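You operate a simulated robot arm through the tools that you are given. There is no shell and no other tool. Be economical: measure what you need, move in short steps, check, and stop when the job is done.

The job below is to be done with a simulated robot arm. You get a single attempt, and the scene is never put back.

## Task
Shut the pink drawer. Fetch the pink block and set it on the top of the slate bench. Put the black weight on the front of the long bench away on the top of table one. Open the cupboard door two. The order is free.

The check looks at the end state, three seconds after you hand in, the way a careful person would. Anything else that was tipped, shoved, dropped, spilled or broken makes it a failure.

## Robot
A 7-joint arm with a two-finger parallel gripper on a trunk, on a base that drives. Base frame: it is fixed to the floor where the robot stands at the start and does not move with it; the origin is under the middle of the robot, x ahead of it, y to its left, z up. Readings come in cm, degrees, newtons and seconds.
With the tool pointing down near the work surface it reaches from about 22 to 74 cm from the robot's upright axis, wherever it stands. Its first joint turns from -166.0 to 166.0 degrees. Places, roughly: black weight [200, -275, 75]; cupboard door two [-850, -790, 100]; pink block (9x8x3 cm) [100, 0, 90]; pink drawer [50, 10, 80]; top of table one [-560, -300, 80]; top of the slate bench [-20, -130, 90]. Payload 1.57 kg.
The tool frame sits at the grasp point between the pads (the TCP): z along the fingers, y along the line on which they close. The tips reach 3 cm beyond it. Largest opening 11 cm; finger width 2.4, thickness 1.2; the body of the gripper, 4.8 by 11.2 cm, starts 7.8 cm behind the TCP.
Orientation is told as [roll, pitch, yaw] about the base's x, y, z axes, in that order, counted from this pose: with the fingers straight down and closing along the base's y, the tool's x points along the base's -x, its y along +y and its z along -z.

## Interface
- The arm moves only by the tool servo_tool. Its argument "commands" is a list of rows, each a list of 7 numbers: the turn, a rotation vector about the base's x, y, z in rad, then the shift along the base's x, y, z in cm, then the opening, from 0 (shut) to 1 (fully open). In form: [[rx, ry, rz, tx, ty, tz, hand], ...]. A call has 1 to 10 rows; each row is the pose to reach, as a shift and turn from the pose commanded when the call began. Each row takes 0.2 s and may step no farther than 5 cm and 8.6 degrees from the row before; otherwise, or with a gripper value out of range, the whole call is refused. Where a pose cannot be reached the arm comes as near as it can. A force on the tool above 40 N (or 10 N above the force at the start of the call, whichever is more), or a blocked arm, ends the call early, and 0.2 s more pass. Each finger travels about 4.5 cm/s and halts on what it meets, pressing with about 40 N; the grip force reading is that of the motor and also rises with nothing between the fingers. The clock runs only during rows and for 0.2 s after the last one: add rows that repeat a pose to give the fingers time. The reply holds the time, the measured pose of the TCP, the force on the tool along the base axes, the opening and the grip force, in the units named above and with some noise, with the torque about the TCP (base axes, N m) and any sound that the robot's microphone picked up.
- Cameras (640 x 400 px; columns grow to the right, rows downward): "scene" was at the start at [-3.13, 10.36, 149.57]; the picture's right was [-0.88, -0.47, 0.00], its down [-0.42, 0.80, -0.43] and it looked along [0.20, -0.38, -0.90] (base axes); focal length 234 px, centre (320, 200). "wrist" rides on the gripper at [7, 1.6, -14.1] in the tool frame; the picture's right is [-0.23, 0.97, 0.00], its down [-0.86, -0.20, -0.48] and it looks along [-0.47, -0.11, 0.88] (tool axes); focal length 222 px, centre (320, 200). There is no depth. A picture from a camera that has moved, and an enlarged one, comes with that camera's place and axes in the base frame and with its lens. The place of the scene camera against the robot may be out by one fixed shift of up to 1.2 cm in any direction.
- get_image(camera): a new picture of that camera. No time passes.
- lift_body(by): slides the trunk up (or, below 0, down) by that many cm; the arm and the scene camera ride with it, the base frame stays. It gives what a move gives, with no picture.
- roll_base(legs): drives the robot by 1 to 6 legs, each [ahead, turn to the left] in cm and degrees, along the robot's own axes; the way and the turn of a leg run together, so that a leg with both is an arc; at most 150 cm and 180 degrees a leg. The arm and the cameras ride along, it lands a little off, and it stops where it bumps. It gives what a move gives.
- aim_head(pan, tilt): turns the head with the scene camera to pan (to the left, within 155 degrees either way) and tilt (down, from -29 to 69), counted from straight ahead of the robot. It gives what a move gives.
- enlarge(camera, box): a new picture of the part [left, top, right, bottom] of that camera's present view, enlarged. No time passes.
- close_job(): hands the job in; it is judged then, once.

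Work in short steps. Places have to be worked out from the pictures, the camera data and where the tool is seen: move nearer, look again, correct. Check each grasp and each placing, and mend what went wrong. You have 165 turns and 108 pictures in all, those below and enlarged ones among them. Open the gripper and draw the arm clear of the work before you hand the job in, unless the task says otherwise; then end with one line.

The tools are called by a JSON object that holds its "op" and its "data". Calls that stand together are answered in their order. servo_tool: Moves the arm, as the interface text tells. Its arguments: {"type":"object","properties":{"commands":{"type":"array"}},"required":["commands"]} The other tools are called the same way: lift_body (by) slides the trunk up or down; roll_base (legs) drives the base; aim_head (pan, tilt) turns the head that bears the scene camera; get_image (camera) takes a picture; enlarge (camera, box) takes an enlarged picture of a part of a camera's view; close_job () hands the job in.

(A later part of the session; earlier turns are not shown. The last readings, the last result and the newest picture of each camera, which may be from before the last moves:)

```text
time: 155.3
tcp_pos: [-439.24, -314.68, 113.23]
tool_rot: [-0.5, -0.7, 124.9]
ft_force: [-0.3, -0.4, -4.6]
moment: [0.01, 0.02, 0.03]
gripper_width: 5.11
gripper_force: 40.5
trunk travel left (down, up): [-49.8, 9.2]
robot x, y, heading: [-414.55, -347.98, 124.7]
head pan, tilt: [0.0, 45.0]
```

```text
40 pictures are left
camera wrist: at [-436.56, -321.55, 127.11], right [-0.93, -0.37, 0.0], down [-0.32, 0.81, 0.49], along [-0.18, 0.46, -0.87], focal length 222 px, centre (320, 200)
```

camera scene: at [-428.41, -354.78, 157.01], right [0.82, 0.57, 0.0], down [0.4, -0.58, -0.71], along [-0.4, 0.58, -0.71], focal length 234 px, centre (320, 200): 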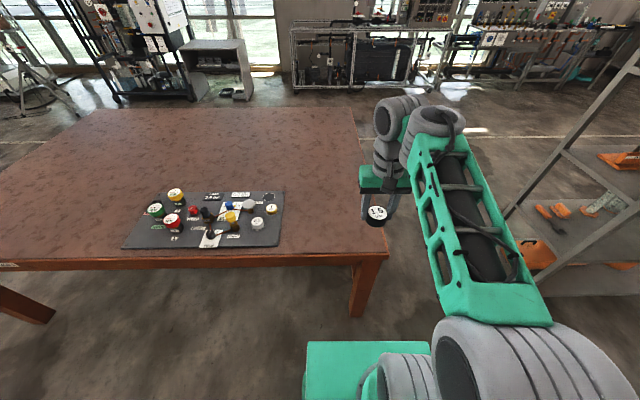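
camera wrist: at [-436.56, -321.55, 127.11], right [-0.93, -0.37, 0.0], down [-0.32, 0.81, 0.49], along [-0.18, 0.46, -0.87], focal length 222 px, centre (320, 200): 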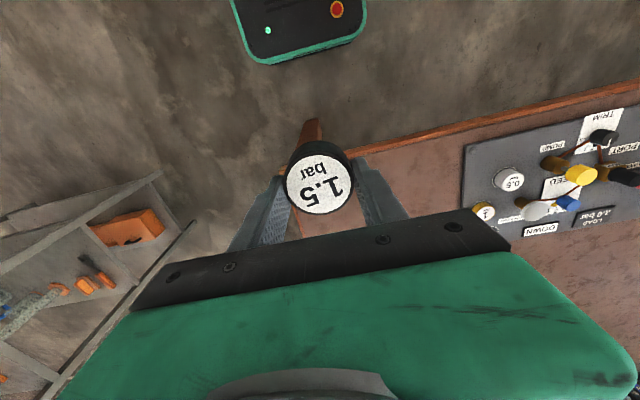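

Confirmed Table 1. Drive 6 cm closer, move the tool above a clear spot ≈(−457,−301) (between mat and table end), and lower the trunk 22.

{"op": "roll_base", "data": {"legs": [[6, 0]]}}

{"op": "servo_tool", "data": {"commands": [[0, 0, 0, -3.5, 2.3, 0, 0.2], [0, 0, 0, -7, 4.5, 0, 0.2], [0, 0, 0, -10.5, 6.7, 0, 0.2], [0, 0, 0, -14.5, 8.8, 0, 0.2], [0, 0, 0, -14.5, 8.8, 0, 0.2]]}}

{"op": "lift_body", "data": {"by": -20}}

{"op": "enlarge", "data": {"camera": "scene", "box": [220, 100, 460, 250]}}

{"op": "get_image", "data": {"camera": "wrist"}}

```text
time: 156.3
tcp_pos: [-442.57, -309.5, 113.16]
tool_rot: [-0.4, -0.7, 124.7]
ft_force: [-0.3, 0.0, -4.6]
moment: [0.0, -0.01, -0.03]
gripper_width: 5.11
gripper_force: 40.3
trunk travel left (down, up): [-49.8, 9.2]
robot x, y, heading: [-418.53, -342.91, 124.5]
head pan, tilt: [0.0, 45.0]
```

```text
time: 157.5
tcp_pos: [-457.4, -300.9, 113.39]
tool_rot: [-0.4, -0.8, 124.7]
ft_force: [-0.4, 1.0, -5.0]
moment: [0.03, -0.02, -0.02]
gripper_width: 5.11
gripper_force: 40.0
trunk travel left (down, up): [-49.8, 9.2]
robot x, y, heading: [-417.74, -343.41, 124.7]
head pan, tilt: [0.0, 45.0]
```

```text
time: 159.7
tcp_pos: [-457.33, -300.9, 93.36]
tool_rot: [-0.3, -0.8, 124.8]
ft_force: [-0.6, 0.8, -4.0]
moment: [0.01, 0.03, 0.02]
gripper_width: 5.08
gripper_force: 40.5
trunk travel left (down, up): [-29.8, 29.2]
robot x, y, heading: [-418.23, -343.09, 125.1]
head pan, tilt: [0.0, 45.0]
```

```text
2.67 times, centred on (340, 175) of scene
camera zoom: at [-431.89, -349.78, 137.0], right [0.82, 0.57, 0.0], down [0.4, -0.58, -0.71], along [-0.4, 0.58, -0.71], focal length 624 px, centre (267, 267)
```

zoom: 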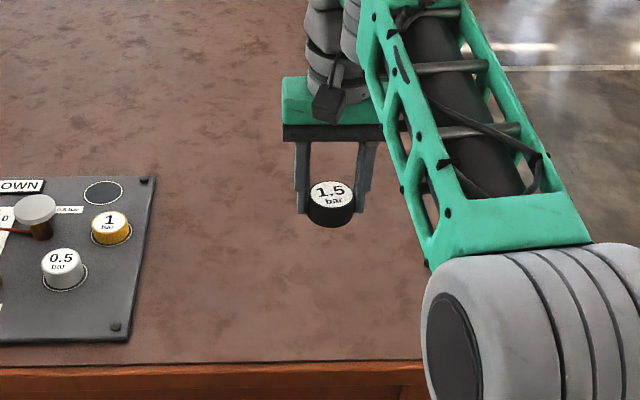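

```text
38 pictures are left
camera wrist: at [-454.68, -307.82, 107.24], right [-0.93, -0.37, 0.0], down [-0.32, 0.81, 0.49], along [-0.18, 0.46, -0.87], focal length 222 px, centre (320, 200)
```

wrist: 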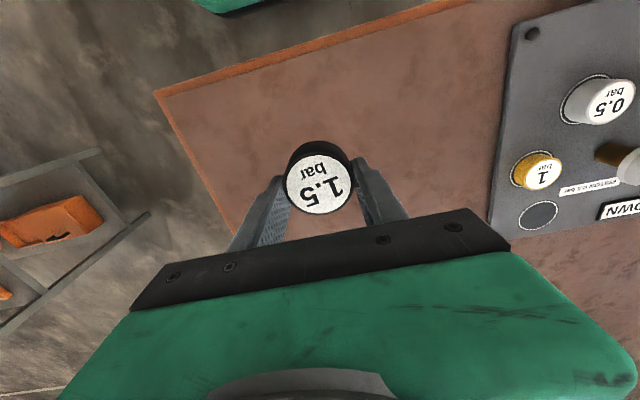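

Clear spot under the weight. Descend with sensing.

{"op": "servo_tool", "data": {"commands": [[0, 0, 0, 0, 0, -2, 0.2], [0, 0, 0, 0, 0, -4, 0.2], [0, 0, 0, 0, 0, -6, 0.2], [0, 0, 0, 0, 0, -7.5, 0.2], [0, 0, 0, 0, 0, -8.5, 0.2], [0, 0, 0, 0, 0, -9.2, 0.2], [0, 0, 0, 0, 0, -9.2, 0.2]]}}

{"op": "enlarge", "data": {"camera": "scene", "box": [280, 130, 400, 205]}}

```text
time: 161.3
tcp_pos: [-457.16, -301.03, 84.17]
tool_rot: [-0.3, -0.7, 124.6]
ft_force: [-0.6, -0.3, -4.7]
moment: [-0.02, 0.0, 0.0]
gripper_width: 5.1
gripper_force: 39.6
trunk travel left (down, up): [-29.8, 29.2]
robot x, y, heading: [-417.91, -343.41, 124.9]
head pan, tilt: [0.0, 45.0]
```

```text
5.33 times, centred on (340, 168) of scene
camera zoom: at [-431.89, -349.78, 137.0], right [0.82, 0.57, 0.0], down [0.4, -0.58, -0.71], along [-0.4, 0.58, -0.71], focal length 1248 px, centre (213, 373)
```

zoom: 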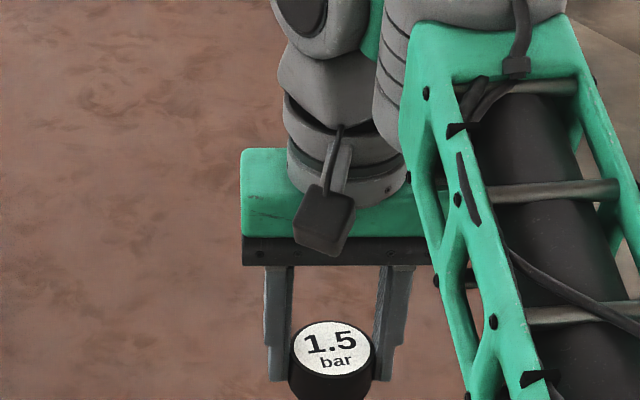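

Not touching yet; continue in 0.4 cm steps.

{"op": "servo_tool", "data": {"commands": [[0, 0, 0, 0, 0, -0.4, 0.2], [0, 0, 0, 0, 0, -0.8, 0.2], [0, 0, 0, 0, 0, -1.2, 0.2], [0, 0, 0, 0, 0, -1.6, 0.2], [0, 0, 0, 0, 0, -2.0, 0.2], [0, 0, 0, 0, 0, -2.4, 0.2], [0, 0, 0, 0, 0, -2.8, 0.2], [0, 0, 0, 0, 0, -3.2, 0.2], [0, 0, 0, 0, 0, -3.6, 0.2]]}}

{"op": "enlarge", "data": {"camera": "scene", "box": [280, 150, 400, 225]}}

```text
time: 163.3
tcp_pos: [-457.34, -300.93, 80.51]
tool_rot: [-0.5, -0.4, 124.7]
ft_force: [0.3, 0.5, -5.0]
moment: [0.02, 0.01, -0.01]
gripper_width: 5.1
gripper_force: 40.0
trunk travel left (down, up): [-29.8, 29.2]
robot x, y, heading: [-418.15, -343.6, 124.9]
head pan, tilt: [0.0, 45.0]
```

```text
5.33 times, centred on (340, 188) of scene
camera zoom: at [-431.9, -349.77, 137.0], right [0.82, 0.57, 0.0], down [0.4, -0.58, -0.71], along [-0.4, 0.58, -0.71], focal length 1248 px, centre (213, 267)
```

zoom: 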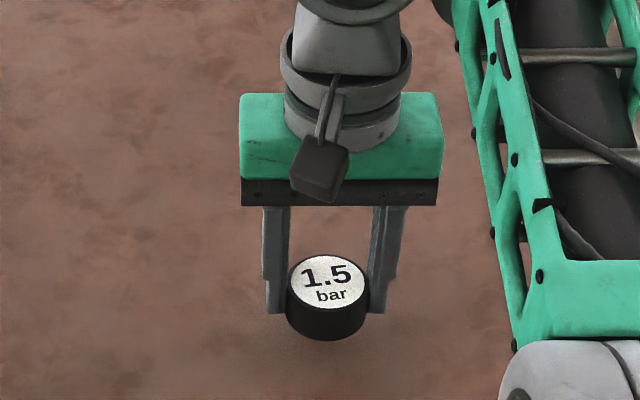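

Still a bit above the top, and near the arm's low limit. Raise the arm 6, lower trunk 7, and continue.

{"op": "servo_tool", "data": {"commands": [[0, 0, 0, 0, 0, 3, 0.2], [0, 0, 0, 0, 0, 6.5, 0.2], [0, 0, 0, 0, 0, 6.5, 0.2]]}}

{"op": "lift_body", "data": {"by": -6.5}}

{"op": "servo_tool", "data": {"commands": [[0, 0, 0, 0, 0, -0.4, 0.2], [0, 0, 0, 0, 0, -0.8, 0.2], [0, 0, 0, 0, 0, -1.2, 0.2], [0, 0, 0, 0, 0, -1.6, 0.2], [0, 0, 0, 0, 0, -2.0, 0.2], [0, 0, 0, 0, 0, -2.4, 0.2], [0, 0, 0, 0, 0, -2.8, 0.2], [0, 0, 0, 0, 0, -3.2, 0.2], [0, 0, 0, 0, 0, -3.6, 0.2]]}}

{"op": "enlarge", "data": {"camera": "scene", "box": [280, 150, 400, 225]}}

```text
time: 164.1
tcp_pos: [-457.42, -300.91, 86.91]
tool_rot: [-0.4, -0.8, 124.8]
ft_force: [0.2, -0.1, -4.0]
moment: [0.03, 0.02, -0.01]
gripper_width: 5.09
gripper_force: 39.8
trunk travel left (down, up): [-29.8, 29.2]
robot x, y, heading: [-417.7, -343.42, 124.6]
head pan, tilt: [0.0, 45.0]
```

```text
time: 165.1
tcp_pos: [-457.29, -300.9, 80.44]
tool_rot: [-0.4, -0.8, 124.7]
ft_force: [-0.9, 0.8, -4.9]
moment: [0.0, 0.0, -0.01]
gripper_width: 5.12
gripper_force: 40.3
trunk travel left (down, up): [-23.3, 35.7]
robot x, y, heading: [-417.7, -343.09, 124.9]
head pan, tilt: [0.0, 45.0]
```

```text
time: 167.0
tcp_pos: [-457.38, -300.86, 78.12]
tool_rot: [-0.5, -1.9, 124.8]
ft_force: [6.3, -9.0, 15.9]
moment: [-0.81, -0.15, 0.3]
gripper_width: 5.11
gripper_force: 40.0
trunk travel left (down, up): [-23.3, 35.7]
robot x, y, heading: [-418.18, -343.34, 125.0]
head pan, tilt: [0.0, 45.0]
stopped in row 9: the force on the tool passed its limit at 44 N (the readings are from after the stop); the commanded pose is now the measured one
```

```text
5.33 times, centred on (340, 188) of scene
camera zoom: at [-431.7, -349.97, 130.51], right [0.82, 0.57, 0.0], down [0.4, -0.58, -0.71], along [-0.4, 0.58, -0.71], focal length 1248 px, centre (213, 267)
```

zoom: 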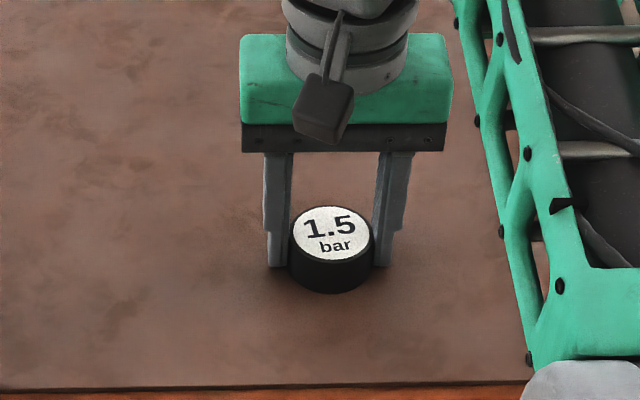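

Contact with the table. Release and lift straight up.

{"op": "servo_tool", "data": {"commands": [[0, 0, 0, 0, 0, 0.3, 0.3], [0, 0, 0, 0, 0, 0.4, 0.5], [0, 0, 0, 0, 0, 0.4, 0.75], [0, 0, 0, 0, 0, 0.4, 0.75], [0, 0, 0, 0, 0, 2, 0.75], [0, 0, 0, 0, 0, 5, 0.75], [0, 0, 0, 0, 0, 10, 0.75], [0, 0, 0, 0, 0, 14, 0.75], [0, 0, 0, 0, 0, 14, 0.75]]}}

{"op": "enlarge", "data": {"camera": "scene", "box": [240, 110, 440, 235]}}

```text
time: 169.0
tcp_pos: [-457.62, -300.65, 91.76]
tool_rot: [-0.5, -1.4, 124.7]
ft_force: [-0.3, -0.7, 0.8]
moment: [0.01, 0.01, 0.01]
gripper_width: 8.24
gripper_force: 0.1
trunk travel left (down, up): [-23.3, 35.7]
robot x, y, heading: [-418.35, -343.07, 124.9]
head pan, tilt: [0.0, 45.0]
```

```text
3.20 times, centred on (340, 172) of scene
camera zoom: at [-431.86, -349.83, 130.5], right [0.82, 0.57, 0.0], down [0.4, -0.58, -0.71], along [-0.4, 0.58, -0.71], focal length 748 px, centre (256, 288)
```

zoom: 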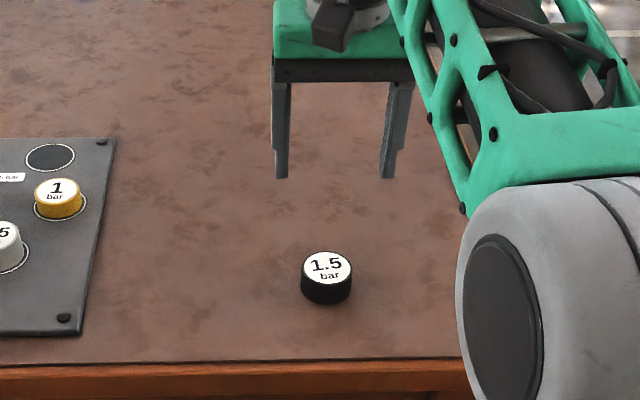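

Weight is placed upright. Raise trunk, retract the arm, back off and turn toward the cupboard.

{"op": "lift_body", "data": {"by": 25}}

{"op": "servo_tool", "data": {"commands": [[0, 0, 0, 2.5, -3.6, 0, 0.5], [0, 0, 0, 5, -7.2, 0, 0.2], [0, 0, 0, 7.5, -10.8, 0, 0], [0, 0, 0, 10, -14, 0, 0], [0, 0, 0, 10, -14, 0, 0]]}}

{"op": "roll_base", "data": {"legs": [[-50, 0], [0, 101]]}}

{"op": "aim_head", "data": {"pan": 0, "tilt": 10}}

{"op": "get_image", "data": {"camera": "scene"}}

```text
time: 171.6
tcp_pos: [-457.67, -300.67, 116.85]
tool_rot: [-0.5, -1.5, 124.7]
ft_force: [0.1, 0.9, 1.1]
moment: [-0.01, 0.02, -0.01]
gripper_width: 8.24
gripper_force: 0.1
trunk travel left (down, up): [-48.3, 10.7]
robot x, y, heading: [-417.86, -342.78, 124.6]
head pan, tilt: [0.0, 45.0]
```

```text
time: 172.8
tcp_pos: [-447.61, -314.84, 116.8]
tool_rot: [-0.5, -1.5, 124.7]
ft_force: [0.6, -0.2, -0.1]
moment: [-0.02, 0.02, 0.03]
gripper_width: 0.0
gripper_force: 10.4
trunk travel left (down, up): [-48.3, 10.7]
robot x, y, heading: [-417.77, -342.86, 124.7]
head pan, tilt: [0.0, 45.0]
```

```text
time: 180.0
tcp_pos: [-410.73, -419.51, 116.77]
tool_rot: [-0.4, -1.6, -134.3]
ft_force: [0.1, 0.7, 0.5]
moment: [-0.01, -0.03, 0.0]
gripper_width: 0.02
gripper_force: 21.8
trunk travel left (down, up): [-48.3, 10.7]
robot x, y, heading: [-388.31, -384.86, -134.1]
head pan, tilt: [0.0, 45.0]
```

```text
time: 181.0
tcp_pos: [-410.75, -419.56, 116.81]
tool_rot: [-0.4, -1.4, -134.3]
ft_force: [0.3, -0.4, -0.3]
moment: [0.01, 0.01, 0.02]
gripper_width: 0.0
gripper_force: 21.1
trunk travel left (down, up): [-48.3, 10.7]
robot x, y, heading: [-388.43, -385.09, -134.0]
head pan, tilt: [0.0, 10.0]
```

```text
33 pictures are left
camera scene: at [-379.71, -397.76, 160.99], right [-0.72, 0.7, 0.0], down [0.12, 0.13, -0.98], along [-0.69, -0.71, -0.17], focal length 234 px, centre (320, 200)
```

scene: 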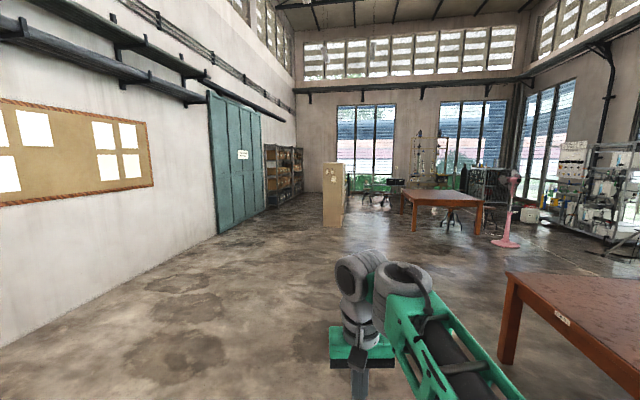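

{"op": "enlarge", "data": {"camera": "scene", "box": [290, 150, 386, 240]}}

```text
4.44 times, centred on (338, 195) of scene
camera zoom: at [-379.71, -397.76, 160.99], right [-0.72, 0.7, 0.0], down [0.12, 0.13, -0.98], along [-0.69, -0.71, -0.17], focal length 1040 px, centre (240, 222)
```

zoom: 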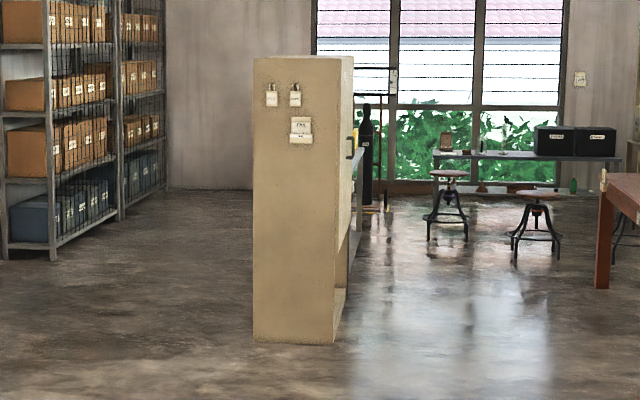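

The cupboard shows its side; its doors face toward the table two aisle (heading 125°). I drive along the aisle (heading −146°) ~440 cm and look at its front.

{"op": "roll_base", "data": {"legs": [[0, -11.5], [150, 0], [150, 0], [130, 0]]}}

{"op": "aim_head", "data": {"pan": 25, "tilt": 20}}

{"op": "get_image", "data": {"camera": "scene"}}

```text
time: 202.2
tcp_pos: [-770.71, -654.77, 116.8]
tool_rot: [-0.4, -1.5, -145.8]
ft_force: [-0.4, 0.1, 0.0]
moment: [-0.02, 0.0, 0.01]
gripper_width: 0.0
gripper_force: 21.3
trunk travel left (down, up): [-48.3, 10.7]
robot x, y, heading: [-742.09, -625.29, -145.5]
head pan, tilt: [0.0, 10.0]
```

```text
time: 203.1
tcp_pos: [-770.74, -654.74, 116.81]
tool_rot: [-0.5, -1.5, -145.7]
ft_force: [-0.1, 0.0, -0.4]
moment: [0.01, 0.03, 0.0]
gripper_width: 0.0
gripper_force: 21.0
trunk travel left (down, up): [-48.3, 10.7]
robot x, y, heading: [-742.19, -625.14, -145.5]
head pan, tilt: [25.0, 20.0]
```

```text
31 pictures are left
camera scene: at [-733.15, -642.37, 159.37], right [-0.86, 0.51, 0.0], down [0.17, 0.29, -0.94], along [-0.48, -0.81, -0.34], focal length 234 px, centre (320, 200)
```

scene: 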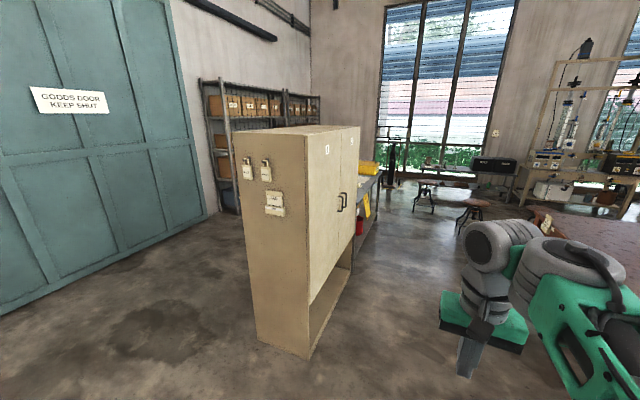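

Doors 1 and 2 are labelled with handles at the middle; door two is the far one. Zoom for detail.

{"op": "enlarge", "data": {"camera": "scene", "box": [290, 110, 400, 250]}}

```text
2.86 times, centred on (345, 180) of scene
camera zoom: at [-733.15, -642.37, 159.37], right [-0.86, 0.51, 0.0], down [0.17, 0.29, -0.94], along [-0.48, -0.81, -0.34], focal length 668 px, centre (249, 257)
```

zoom: 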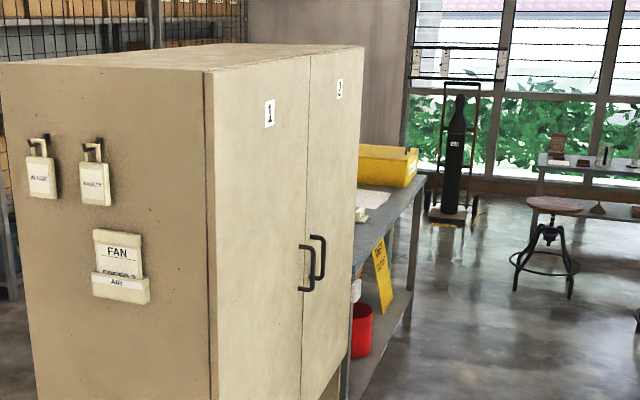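

I'll drive 158 cm along the aisle and turn left to face the cupboard front, stopping ≈65 cm from the handles, slightly on door one's side.

{"op": "roll_base", "data": {"legs": [[0, 3.3], [150, 0], [8, 0], [0, 87.2]]}}

{"op": "aim_head", "data": {"pan": 0, "tilt": 25}}

{"op": "get_image", "data": {"camera": "scene"}}

{"op": "get_image", "data": {"camera": "wrist"}}

```text
time: 215.3
tcp_pos: [-835.46, -751.1, 116.92]
tool_rot: [-0.5, -1.5, -54.5]
ft_force: [-0.3, 0.3, 0.1]
moment: [-0.01, -0.02, 0.0]
gripper_width: 0.02
gripper_force: 21.3
trunk travel left (down, up): [-48.3, 10.7]
robot x, y, heading: [-865.63, -723.04, -54.7]
head pan, tilt: [25.0, 20.0]
```

```text
time: 216.2
tcp_pos: [-835.38, -750.95, 116.89]
tool_rot: [-0.4, -1.5, -54.5]
ft_force: [-0.4, 0.2, 0.1]
moment: [0.01, 0.0, -0.02]
gripper_width: 0.01
gripper_force: 21.6
trunk travel left (down, up): [-48.3, 10.7]
robot x, y, heading: [-865.47, -723.06, -54.5]
head pan, tilt: [0.0, 25.0]
```

```text
29 pictures are left
camera scene: at [-850.95, -716.29, 158.56], right [-0.81, -0.58, 0.0], down [-0.25, 0.34, -0.91], along [0.53, -0.74, -0.42], focal length 234 px, centre (320, 200)
```

scene: 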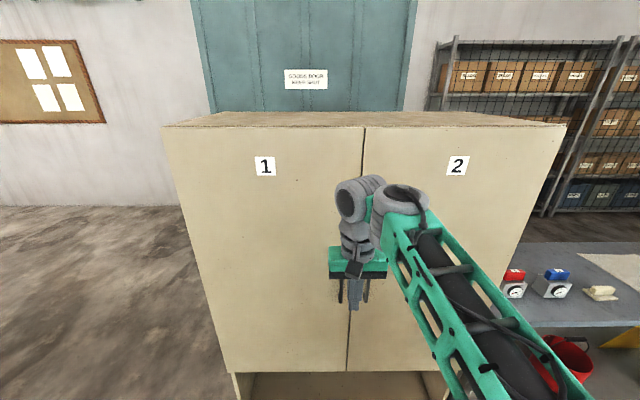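

```text
28 pictures are left
camera wrist: at [-838.25, -744.07, 130.71], right [0.92, 0.38, 0.0], down [0.33, -0.8, 0.5], along [0.19, -0.47, -0.86], focal length 222 px, centre (320, 200)
```

wrist: 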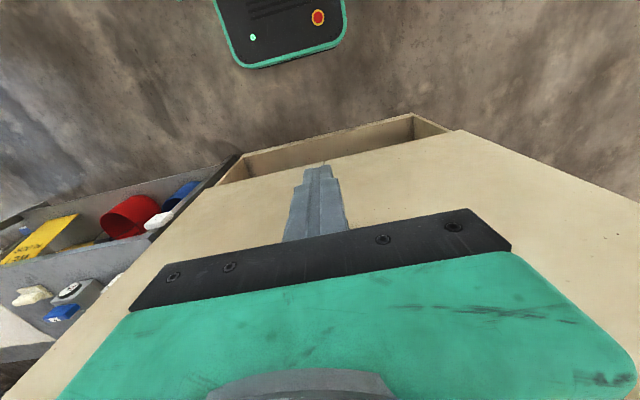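

{"op": "enlarge", "data": {"camera": "scene", "box": [300, 220, 420, 340]}}

```text
3.33 times, centred on (360, 280) of scene
camera zoom: at [-850.95, -716.29, 158.56], right [-0.81, -0.58, 0.0], down [-0.25, 0.34, -0.91], along [0.53, -0.74, -0.42], focal length 780 px, centre (187, -67)
```

zoom: 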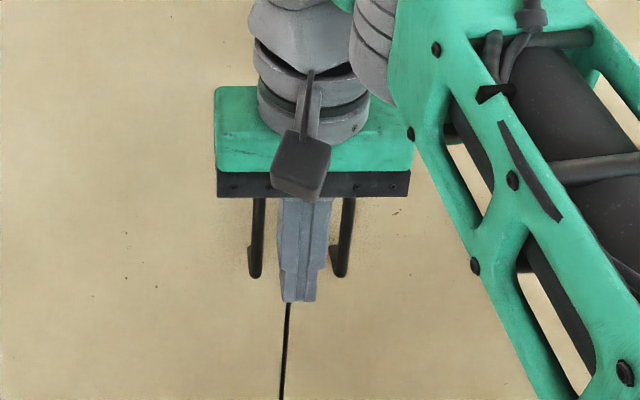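

The two vertical handle bars flank the fingers (spacing ≈9.6 cm). I raise the tool 14 cm so the wrist camera can see the handles for triangulation.

{"op": "servo_tool", "data": {"commands": [[0, 0, 0, -1, 1.4, 4, 0.2], [0, 0, 0, -1, 1.4, 8.5, 0.4], [0, -0.0, 0, -1, 1.4, 13, 0.55], [0, 0, 0, -1, 1.4, 13, 0.55]]}}

{"op": "get_image", "data": {"camera": "wrist"}}

{"op": "enlarge", "data": {"camera": "scene", "box": [300, 220, 420, 340]}}

```text
time: 217.2
tcp_pos: [-836.49, -749.44, 129.91]
tool_rot: [-0.4, -1.5, -54.6]
ft_force: [0.3, 0.9, 0.6]
moment: [-0.01, 0.01, -0.02]
gripper_width: 6.06
gripper_force: 0.0
trunk travel left (down, up): [-48.3, 10.7]
robot x, y, heading: [-865.5, -722.82, -54.7]
head pan, tilt: [0.0, 25.0]
```

```text
26 pictures are left
camera wrist: at [-839.36, -742.54, 143.86], right [0.93, 0.38, 0.0], down [0.33, -0.8, 0.5], along [0.19, -0.47, -0.86], focal length 222 px, centre (320, 200)
```

wrist: 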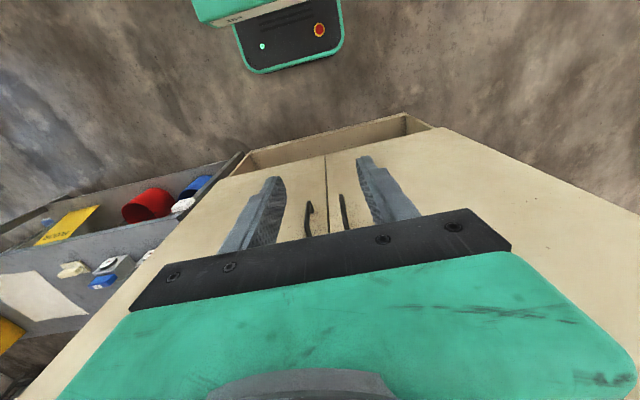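

```text
3.33 times, centred on (360, 280) of scene
camera zoom: at [-850.97, -716.28, 158.56], right [-0.81, -0.58, 0.0], down [-0.25, 0.34, -0.91], along [0.53, -0.74, -0.42], focal length 780 px, centre (187, -67)
```

zoom: 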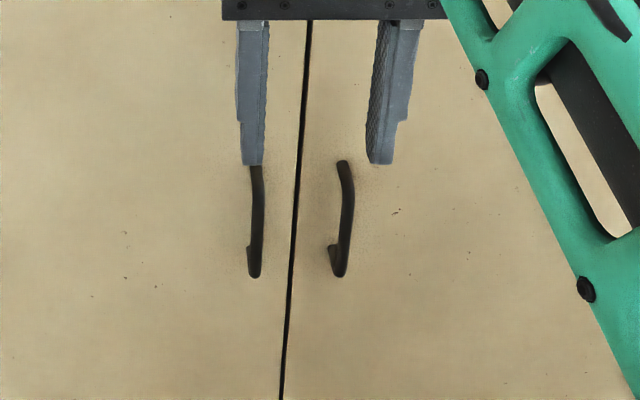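

Triangulated: handle-2 bar at (−829.8,−773.6), z 92–105; hinge ≈46 cm to its right. Lower trunk 14, then move above the bar.

{"op": "lift_body", "data": {"by": -14}}

{"op": "servo_tool", "data": {"commands": [[0, 0, 0, 1.2, -4.6, 0, 0.55], [0, 0, 0, 2.5, -9.2, 0, 0.55], [0, 0, 0, 3.9, -13.8, 0, 0.55], [0, 0, 0, 5.2, -18.4, 0, 0.55], [0, 0, 0, 6.4, -22, 0, 0.55], [0, 0, 0, 6.4, -22, 0, 0.55]]}}

{"op": "enlarge", "data": {"camera": "scene", "box": [300, 160, 420, 280]}}

{"op": "get_image", "data": {"camera": "wrist"}}

```text
time: 218.9
tcp_pos: [-836.42, -749.57, 116.02]
tool_rot: [-0.4, -1.5, -54.4]
ft_force: [-0.7, -0.5, 0.1]
moment: [0.0, 0.02, -0.03]
gripper_width: 6.05
gripper_force: 0.1
trunk travel left (down, up): [-34.3, 24.7]
robot x, y, heading: [-865.61, -723.24, -54.5]
head pan, tilt: [0.0, 25.0]
```

```text
time: 219.8
tcp_pos: [-831.78, -766.22, 116.12]
tool_rot: [-0.3, -2.9, -55.1]
ft_force: [17.0, -12.3, -24.8]
moment: [0.26, 1.62, -0.65]
gripper_width: 6.02
gripper_force: 0.1
out of reach, approached as far as the arm can: row 4
trunk travel left (down, up): [-34.3, 24.7]
robot x, y, heading: [-865.43, -723.06, -54.6]
head pan, tilt: [0.0, 25.0]
stopped in row 4: the force on the tool passed its limit at 105 N (the readings are from after the stop); the commanded pose is now the measured one
```

```text
3.33 times, centred on (360, 220) of scene
camera zoom: at [-851.03, -716.15, 144.56], right [-0.81, -0.58, 0.0], down [-0.24, 0.34, -0.91], along [0.53, -0.74, -0.42], focal length 780 px, centre (187, 133)
```

zoom: 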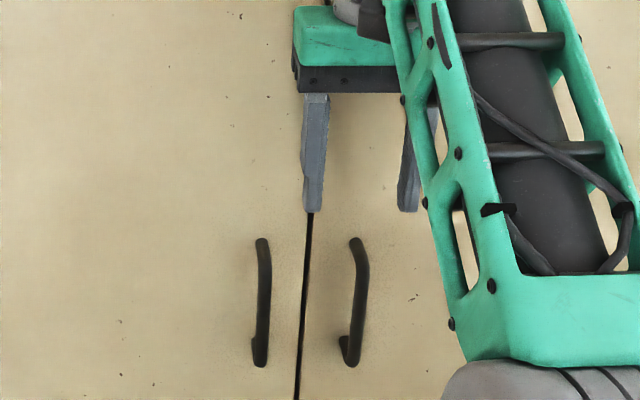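

```text
23 pictures are left
camera wrist: at [-834.73, -758.99, 129.89], right [0.93, 0.37, 0.01], down [0.31, -0.79, 0.52], along [0.2, -0.48, -0.85], focal length 222 px, centre (320, 200)
```

wrist: 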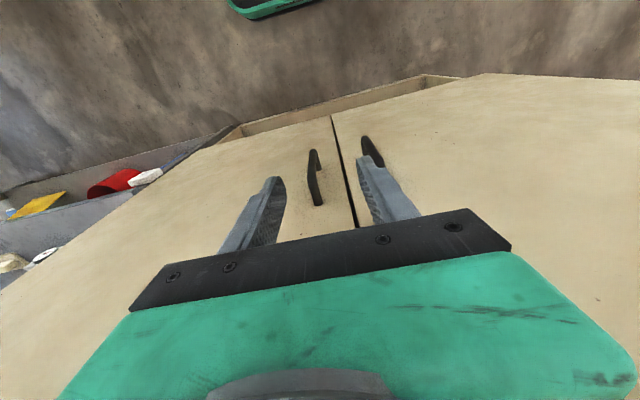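

The upper wrist touched the door because the tool hangs vertically (arm part leans 11 cm ahead). I back off 3 cm and tilt the tool ~60° forward so the fingers point at the handle.

{"op": "servo_tool", "data": {"commands": [[0, 0.02, 0, -2, 2.9, 0, 0.55], [-0.1, -0.07, 0, -2, 2.9, 0, 0.55], [-0.21, -0.14, 0, -2, 2.9, 0, 0.55], [-0.32, -0.22, 0, -2, 2.9, 0, 0.55], [-0.43, -0.3, 0, -2, 2.9, 0, 0.55], [-0.54, -0.37, 0, -2, 2.9, 0, 0.55], [-0.65, -0.45, 0, -2, 2.9, 0, 0.55], [-0.76, -0.53, 0, -2, 2.9, 0, 0.55], [-0.84, -0.58, 0, -2, 2.9, 0, 0.55], [-0.84, -0.58, 0, -2, 2.9, 0, 0.55]]}}

{"op": "get_image", "data": {"camera": "wrist"}}

{"op": "get_image", "data": {"camera": "scene"}}

```text
time: 222.1
tcp_pos: [-838.47, -776.27, 117.75]
tool_rot: [-11.5, -57.2, -47.3]
ft_force: [-26.0, 43.5, 9.1]
moment: [0.21, 0.06, 1.8]
gripper_width: 6.14
gripper_force: 0.3
out of reach, approached as far as the arm can: row 6, 7, 8, 9
trunk travel left (down, up): [-34.3, 24.7]
robot x, y, heading: [-865.41, -722.52, -54.4]
head pan, tilt: [0.0, 25.0]
stopped in row 10: the arm was blocked; the commanded pose is now the measured one
```

```text
22 pictures are left
camera wrist: at [-845.55, -762.2, 119.19], right [0.89, 0.44, 0.09], down [-0.05, -0.09, 0.99], along [0.44, -0.89, -0.06], focal length 222 px, centre (320, 200)
```

wrist: 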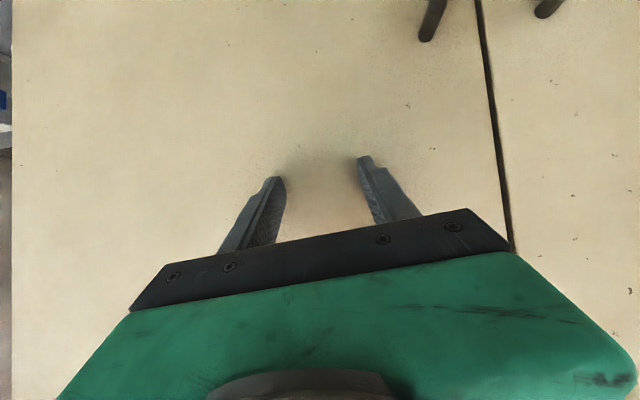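

```text
21 pictures are left
camera scene: at [-851.58, -715.2, 144.9], right [-0.81, -0.58, 0.0], down [-0.24, 0.34, -0.91], along [0.53, -0.74, -0.41], focal length 234 px, centre (320, 200)
```

scene: 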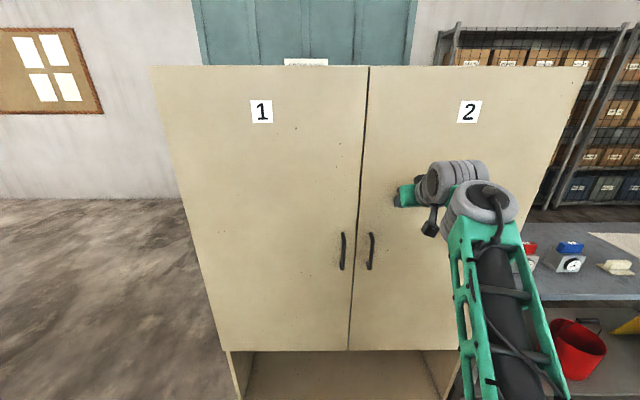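

The arm is too cramped at this distance and the fingertips press the door. Back the base up 20 cm, which frees everything.

{"op": "roll_base", "data": {"legs": [[-20, 0]]}}

{"op": "servo_tool", "data": {"commands": [[0.05, -0.1, -0.05, 2, 1, -2, 0.55], [0.1, -0.2, -0.08, 4, 2.5, -4, 0.55], [0.1, -0.2, -0.08, 6, 4, -7, 0.55], [0.1, -0.2, -0.08, 6, 4, -9, 0.55], [0.1, -0.2, -0.08, 6, 4, -9, 0.55]]}}

{"op": "get_image", "data": {"camera": "wrist"}}

```text
time: 223.7
tcp_pos: [-850.44, -759.82, 117.6]
tool_rot: [-11.1, -57.2, -47.7]
ft_force: [0.2, 0.1, 0.8]
moment: [0.03, 0.02, -0.06]
gripper_width: 6.05
gripper_force: 0.1
trunk travel left (down, up): [-34.3, 24.7]
robot x, y, heading: [-877.48, -706.26, -54.3]
head pan, tilt: [0.0, 25.0]
```

```text
time: 224.9
tcp_pos: [-843.53, -756.83, 107.49]
tool_rot: [12.7, -57.3, -72.0]
ft_force: [-0.1, 0.1, -0.3]
moment: [-0.01, 0.0, 0.03]
gripper_width: 6.06
gripper_force: 0.1
trunk travel left (down, up): [-34.3, 24.7]
robot x, y, heading: [-877.8, -706.61, -54.2]
head pan, tilt: [0.0, 25.0]
```

```text
20 pictures are left
camera wrist: at [-849.86, -742.29, 109.18], right [0.89, 0.35, 0.31], down [-0.25, -0.19, 0.95], along [0.39, -0.92, -0.08], focal length 222 px, centre (320, 200)
```

wrist: 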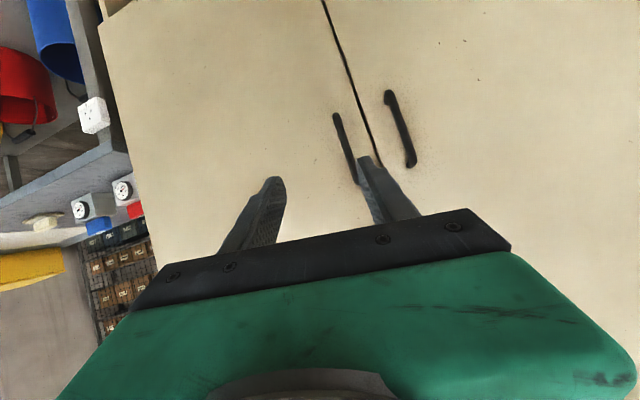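

The tool got rolled; correct the orientation to pitch −57°, roll 0, yaw −55°, and move nearer the handle at z≈99.

{"op": "servo_tool", "data": {"commands": [[-0.018, 0.036, 0.04, 2, -2.2, -2, 0.55], [-0.036, 0.072, 0.08, 4, -4.4, -4, 0.55], [-0.053, 0.107, 0.118, 6, -6.6, -6, 0.55], [-0.053, 0.107, 0.118, 7.9, -8.6, -8, 0.55], [-0.053, 0.107, 0.118, 7.9, -8.6, -8, 0.55]]}}

{"op": "get_image", "data": {"camera": "wrist"}}

{"op": "enlarge", "data": {"camera": "scene", "box": [300, 160, 460, 280]}}

```text
time: 226.1
tcp_pos: [-835.89, -765.3, 99.74]
tool_rot: [-0.1, -57.7, -54.8]
ft_force: [-0.2, -0.7, 0.0]
moment: [-0.02, -0.02, 0.01]
gripper_width: 6.05
gripper_force: 0.1
trunk travel left (down, up): [-34.3, 24.7]
robot x, y, heading: [-877.11, -706.19, -54.1]
head pan, tilt: [0.0, 25.0]
```

```text
19 pictures are left
camera wrist: at [-843.64, -751.58, 101.34], right [0.87, 0.46, 0.19], down [-0.13, -0.16, 0.98], along [0.48, -0.87, -0.08], focal length 222 px, centre (320, 200)
```

wrist: 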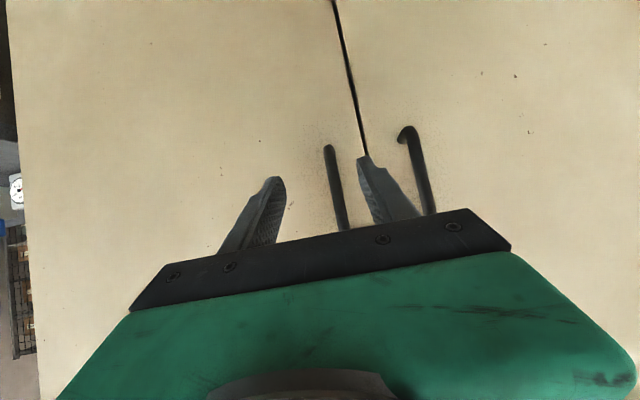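

```text
3.33 times, centred on (380, 220) of scene
camera zoom: at [-862.95, -699.56, 144.56], right [-0.81, -0.58, 0.0], down [-0.25, 0.34, -0.91], along [0.53, -0.74, -0.42], focal length 780 px, centre (120, 133)
```

zoom: 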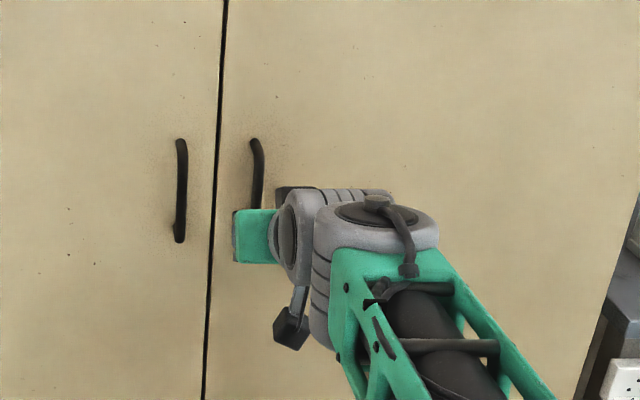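

Handle 2 lies ≈10 cm straight ahead of the fingers, slightly right of centre of the image. Advance with slight correction in small steps.

{"op": "servo_tool", "data": {"commands": [[0, 0, 0, 1.6, -1.6, -0.5, 0.55], [0, 0, 0, 3.2, -3.5, -1, 0.55], [0, 0, 0, 4.6, -5.3, -1, 0.55], [0, 0, 0, 5.5, -6.5, -1, 0.55], [0, 0, 0, 6.1, -7.4, -1, 0.55], [0, 0, 0, 6.1, -7.4, -1, 0.55]]}}

{"op": "get_image", "data": {"camera": "wrist"}}

```text
time: 227.1
tcp_pos: [-831.08, -771.02, 98.73]
tool_rot: [-0.1, -57.1, -54.7]
ft_force: [-24.1, 31.2, 7.9]
moment: [0.2, -0.34, 1.22]
gripper_width: 5.89
gripper_force: 0.0
trunk travel left (down, up): [-34.3, 24.7]
robot x, y, heading: [-877.82, -706.22, -54.2]
head pan, tilt: [0.0, 25.0]
stopped in row 5: the force on the tool passed its limit at 61 N (the readings are from after the stop); the commanded pose is now the measured one
```

```text
17 pictures are left
camera wrist: at [-838.81, -757.36, 100.54], right [0.87, 0.46, 0.19], down [-0.12, -0.17, 0.98], along [0.48, -0.87, -0.09], focal length 222 px, centre (320, 200)
```

wrist: 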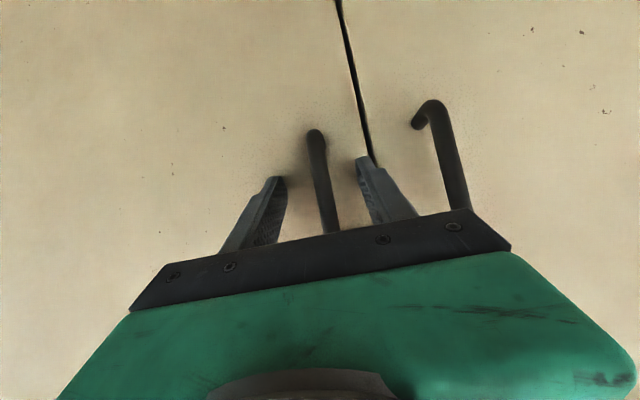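

Fingertips touched the door with the bar between them. Retreat 0.5 cm and close on the bar.

{"op": "servo_tool", "data": {"commands": [[0, 0, 0, -0.35, 0.5, 0, 0.4], [0, 0, 0, -0.35, 0.5, 0, 0.25], [0, 0, 0, -0.35, 0.5, 0, 0.1], [0, 0, 0, -0.35, 0.5, 0, 0.0], [0, 0, 0, -0.35, 0.5, 0, 0.0], [0, 0, 0, -0.35, 0.5, 0, 0.0]]}}

{"op": "get_image", "data": {"camera": "wrist"}}

```text
time: 228.5
tcp_pos: [-830.91, -770.75, 98.32]
tool_rot: [-0.3, -56.7, -54.5]
ft_force: [12.0, 9.8, -2.7]
moment: [-0.21, -0.39, 0.03]
gripper_width: 1.21
gripper_force: 29.2
trunk travel left (down, up): [-34.3, 24.7]
robot x, y, heading: [-877.6, -706.1, -54.3]
head pan, tilt: [0.0, 25.0]
```

```text
16 pictures are left
camera wrist: at [-838.67, -757.08, 100.11], right [0.87, 0.46, 0.19], down [-0.12, -0.17, 0.98], along [0.48, -0.87, -0.09], focal length 222 px, centre (320, 200)
```

wrist: 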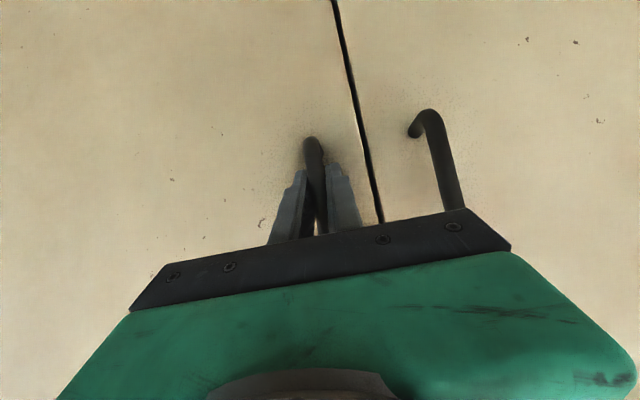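

Bar gripped (1.2 cm). Pull along the door's arc with matching yaw, first 15°.

{"op": "servo_tool", "data": {"commands": [[0, 0, 0.052, -1.61, 1.8, 0, 0], [0, 0, 0.105, -3.31, 3.53, 0, 0], [0, 0, 0.157, -5.1, 5.15, 0, 0], [0, 0, 0.209, -6.97, 6.68, 0, 0], [0, 0, 0.262, -8.91, 8.12, 0, 0], [0, 0, 0.262, -8.91, 8.12, 0, 0]]}}

{"op": "get_image", "data": {"camera": "scene"}}

```text
time: 229.9
tcp_pos: [-840.01, -762.48, 98.17]
tool_rot: [-0.3, -57.0, -39.5]
ft_force: [11.2, 16.9, 5.7]
moment: [0.56, 0.45, -0.11]
gripper_width: 1.2
gripper_force: 28.7
trunk travel left (down, up): [-34.3, 24.7]
robot x, y, heading: [-877.45, -706.24, -54.6]
head pan, tilt: [0.0, 25.0]
```

```text
15 pictures are left
camera scene: at [-862.89, -699.25, 144.54], right [-0.81, -0.58, 0.0], down [-0.25, 0.34, -0.91], along [0.53, -0.74, -0.42], focal length 234 px, centre (320, 200)
```

scene: 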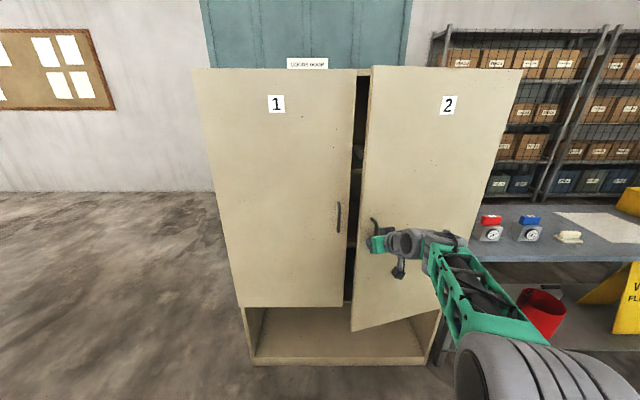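

Door opens nicely (15°). Continue to about 30°.

{"op": "servo_tool", "data": {"commands": [[0, 0, 0.052, -1.63, 1.61, 0, 0], [0, 0, 0.105, -3.71, 2.83, 0, 0], [0, 0, 0.157, -5.85, 3.95, 0, 0], [0, 0, 0.209, -8.04, 4.98, 0, 0], [0, 0, 0.262, -10.26, 5.86, 0, 0], [0, 0, 0.262, -10.26, 5.86, 0, 0]]}}

{"op": "get_image", "data": {"camera": "scene"}}

```text
time: 231.5
tcp_pos: [-850.54, -757.27, 98.29]
tool_rot: [-0.1, -56.6, -25.3]
ft_force: [-4.2, -11.9, -3.5]
moment: [0.37, 0.38, -0.09]
gripper_width: 1.19
gripper_force: 28.9
trunk travel left (down, up): [-34.3, 24.7]
robot x, y, heading: [-877.16, -706.1, -54.6]
head pan, tilt: [0.0, 25.0]
stopped in row 6: the force on the tool passed its limit at 40 N (the readings are from after the stop); the commanded pose is now the measured one
```

```text
14 pictures are left
camera scene: at [-863.0, -699.77, 144.56], right [-0.81, -0.58, 0.0], down [-0.24, 0.35, -0.91], along [0.53, -0.74, -0.42], focal length 234 px, centre (320, 200)
```

scene: 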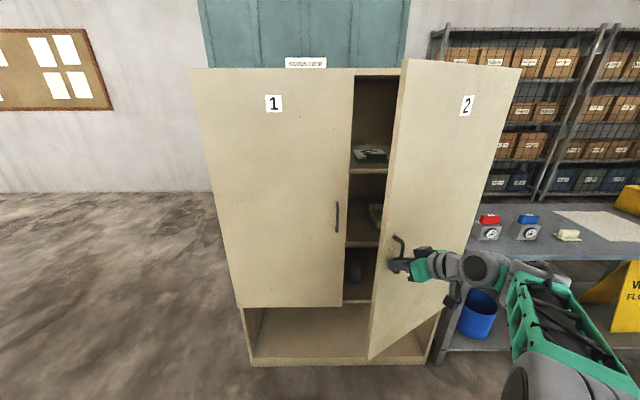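

About 31° now; continue the arc toward 45°.

{"op": "servo_tool", "data": {"commands": [[0, 0, 0.052, -2.6, 0.55, 0, 0], [0, 0, 0.105, -4.98, 1.15, 0, 0], [0, 0, 0.157, -7.32, 1.69, 0, 0], [0, 0, 0.209, -9.68, 2.1, 0, 0], [0, 0, 0.262, -12.08, 2.37, 0, 0], [0, 0, 0.262, -12.08, 2.37, 0, 0]]}}

{"op": "get_image", "data": {"camera": "scene"}}

```text
time: 232.9
tcp_pos: [-862.58, -754.83, 98.26]
tool_rot: [0.1, -56.6, -10.2]
ft_force: [-0.3, -7.1, -18.4]
moment: [-0.16, -0.17, 0.04]
gripper_width: 1.21
gripper_force: 29.7
trunk travel left (down, up): [-34.3, 24.7]
robot x, y, heading: [-877.45, -706.64, -54.3]
head pan, tilt: [0.0, 25.0]
```

```text
13 pictures are left
camera scene: at [-862.99, -699.74, 144.54], right [-0.81, -0.58, 0.0], down [-0.25, 0.35, -0.91], along [0.53, -0.74, -0.42], focal length 234 px, centre (320, 200)
```

scene: 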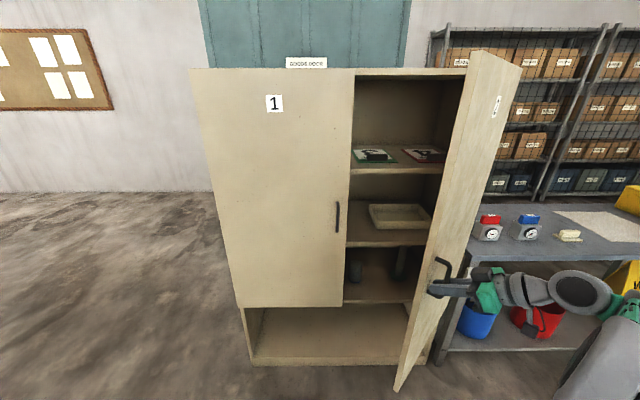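

Around 50° now. Try 15° more on the arc.

{"op": "servo_tool", "data": {"commands": [[0, 0, 0.052, -2.41, 0.13, 0, 0], [0, 0, 0.105, -4.83, 0.15, 0, 0], [0, 0, 0.157, -7.25, 0.04, 0, 0], [0, 0, 0.209, -9.65, -0.2, 0, 0], [0, 0, 0.262, -12.04, -0.57, 0, 0], [0, 0, 0.262, -12.04, -0.57, 0, 0]]}}

{"op": "get_image", "data": {"camera": "scene"}}

```text
time: 233.4
tcp_pos: [-863.19, -754.74, 97.78]
tool_rot: [-3.4, -57.1, -5.7]
ft_force: [1.0, -1.3, 6.5]
moment: [0.83, -0.74, -0.1]
gripper_width: 1.23
gripper_force: 29.4
out of reach, approached as far as the arm can: row 1, 2
trunk travel left (down, up): [-34.3, 24.7]
robot x, y, heading: [-877.63, -706.39, -54.4]
head pan, tilt: [0.0, 25.0]
stopped in row 2: the force on the tool passed its limit at 82 N (the readings are from after the stop); the commanded pose is now the measured one
```

```text
12 pictures are left
camera scene: at [-862.96, -699.54, 144.57], right [-0.81, -0.58, 0.0], down [-0.25, 0.34, -0.91], along [0.53, -0.74, -0.42], focal length 234 px, centre (320, 200)
```

scene: 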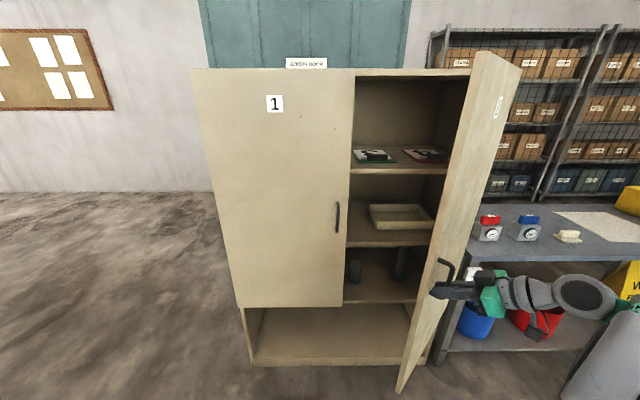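

Arm limit reached at ~50°. I release the handle and rise vertically with the trunk to free the fingers from the bar.

{"op": "servo_tool", "data": {"commands": [[0, 0, 0, 0, 0, 0, 0.2], [0, 0, 0, 0, 0, 0, 0.45], [0, 0, 0, 0, 0, 0, 0.45], [0, 0, 0, 0, 0, 0, 0.45]]}}

{"op": "lift_body", "data": {"by": 15}}

{"op": "enlarge", "data": {"camera": "scene", "box": [380, 180, 640, 340]}}

```text
time: 234.4
tcp_pos: [-863.25, -754.81, 97.86]
tool_rot: [-3.5, -57.1, -5.6]
ft_force: [-0.1, 0.4, -0.4]
moment: [0.03, 0.0, -0.02]
gripper_width: 4.95
gripper_force: 0.0
trunk travel left (down, up): [-34.3, 24.7]
robot x, y, heading: [-877.44, -706.22, -54.5]
head pan, tilt: [0.0, 25.0]
```

```text
time: 236.1
tcp_pos: [-863.22, -754.79, 112.68]
tool_rot: [-3.3, -57.1, -5.6]
ft_force: [-0.3, 0.6, 0.2]
moment: [0.02, -0.02, -0.02]
gripper_width: 4.96
gripper_force: 0.1
trunk travel left (down, up): [-49.3, 9.7]
robot x, y, heading: [-877.75, -706.34, -54.6]
head pan, tilt: [0.0, 25.0]
```

```text
2.46 times, centred on (510, 260) of scene
camera zoom: at [-862.97, -699.57, 159.56], right [-0.81, -0.58, 0.0], down [-0.25, 0.34, -0.91], along [0.53, -0.74, -0.42], focal length 576 px, centre (-148, 52)
```

zoom: 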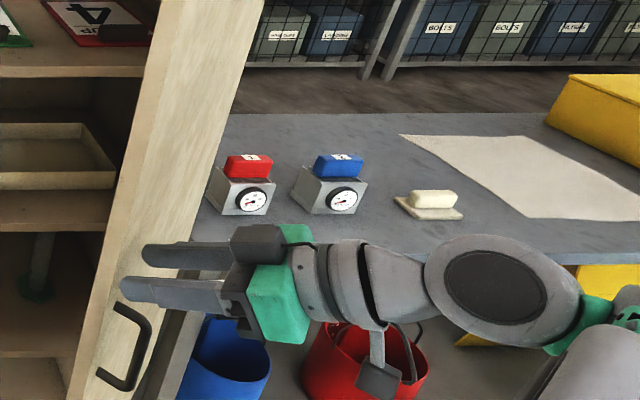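

Clear of the handle. Back the base 30 cm away from the door.

{"op": "roll_base", "data": {"legs": [[-30, 0]]}}

{"op": "servo_tool", "data": {"commands": [[0, 0, -0.12, 2.5, 1.5, 0, 0], [0, 0, -0.24, 5, 3, 0, 0], [0, 0, -0.36, 7.5, 4.5, 0, 0], [0, 0, -0.48, 9, 5.5, 0, 0], [0, 0, -0.6, 10.5, 6.5, 0, 0], [0, 0, -0.72, 12, 7, 0, 0], [0, 0, -0.84, 13.5, 7.5, 0, 0], [0, 0, -0.84, 13.5, 7.5, 0, 0]]}}

{"op": "get_image", "data": {"camera": "scene"}}

```text
time: 238.2
tcp_pos: [-880.88, -730.18, 112.78]
tool_rot: [-3.3, -57.1, -5.9]
ft_force: [-1.3, -0.5, 0.7]
moment: [-0.01, 0.01, 0.02]
gripper_width: 4.92
gripper_force: 0.0
trunk travel left (down, up): [-49.3, 9.7]
robot x, y, heading: [-894.76, -681.92, -54.8]
head pan, tilt: [0.0, 25.0]
```

```text
time: 240.0
tcp_pos: [-867.43, -722.85, 112.74]
tool_rot: [-3.4, -57.1, -54.0]
ft_force: [-0.3, -0.4, -0.7]
moment: [0.03, -0.01, 0.0]
gripper_width: 0.01
gripper_force: 21.8
trunk travel left (down, up): [-49.3, 9.7]
robot x, y, heading: [-894.8, -681.62, -54.5]
head pan, tilt: [0.0, 25.0]
```

```text
10 pictures are left
camera scene: at [-880.43, -675.05, 159.56], right [-0.82, -0.58, 0.0], down [-0.24, 0.34, -0.91], along [0.52, -0.74, -0.42], focal length 234 px, centre (320, 200)
```

scene: 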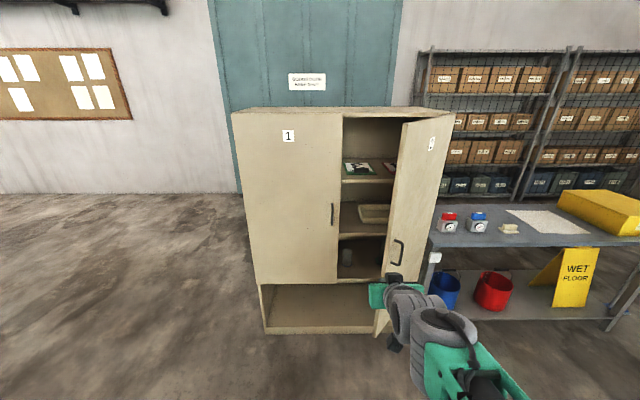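

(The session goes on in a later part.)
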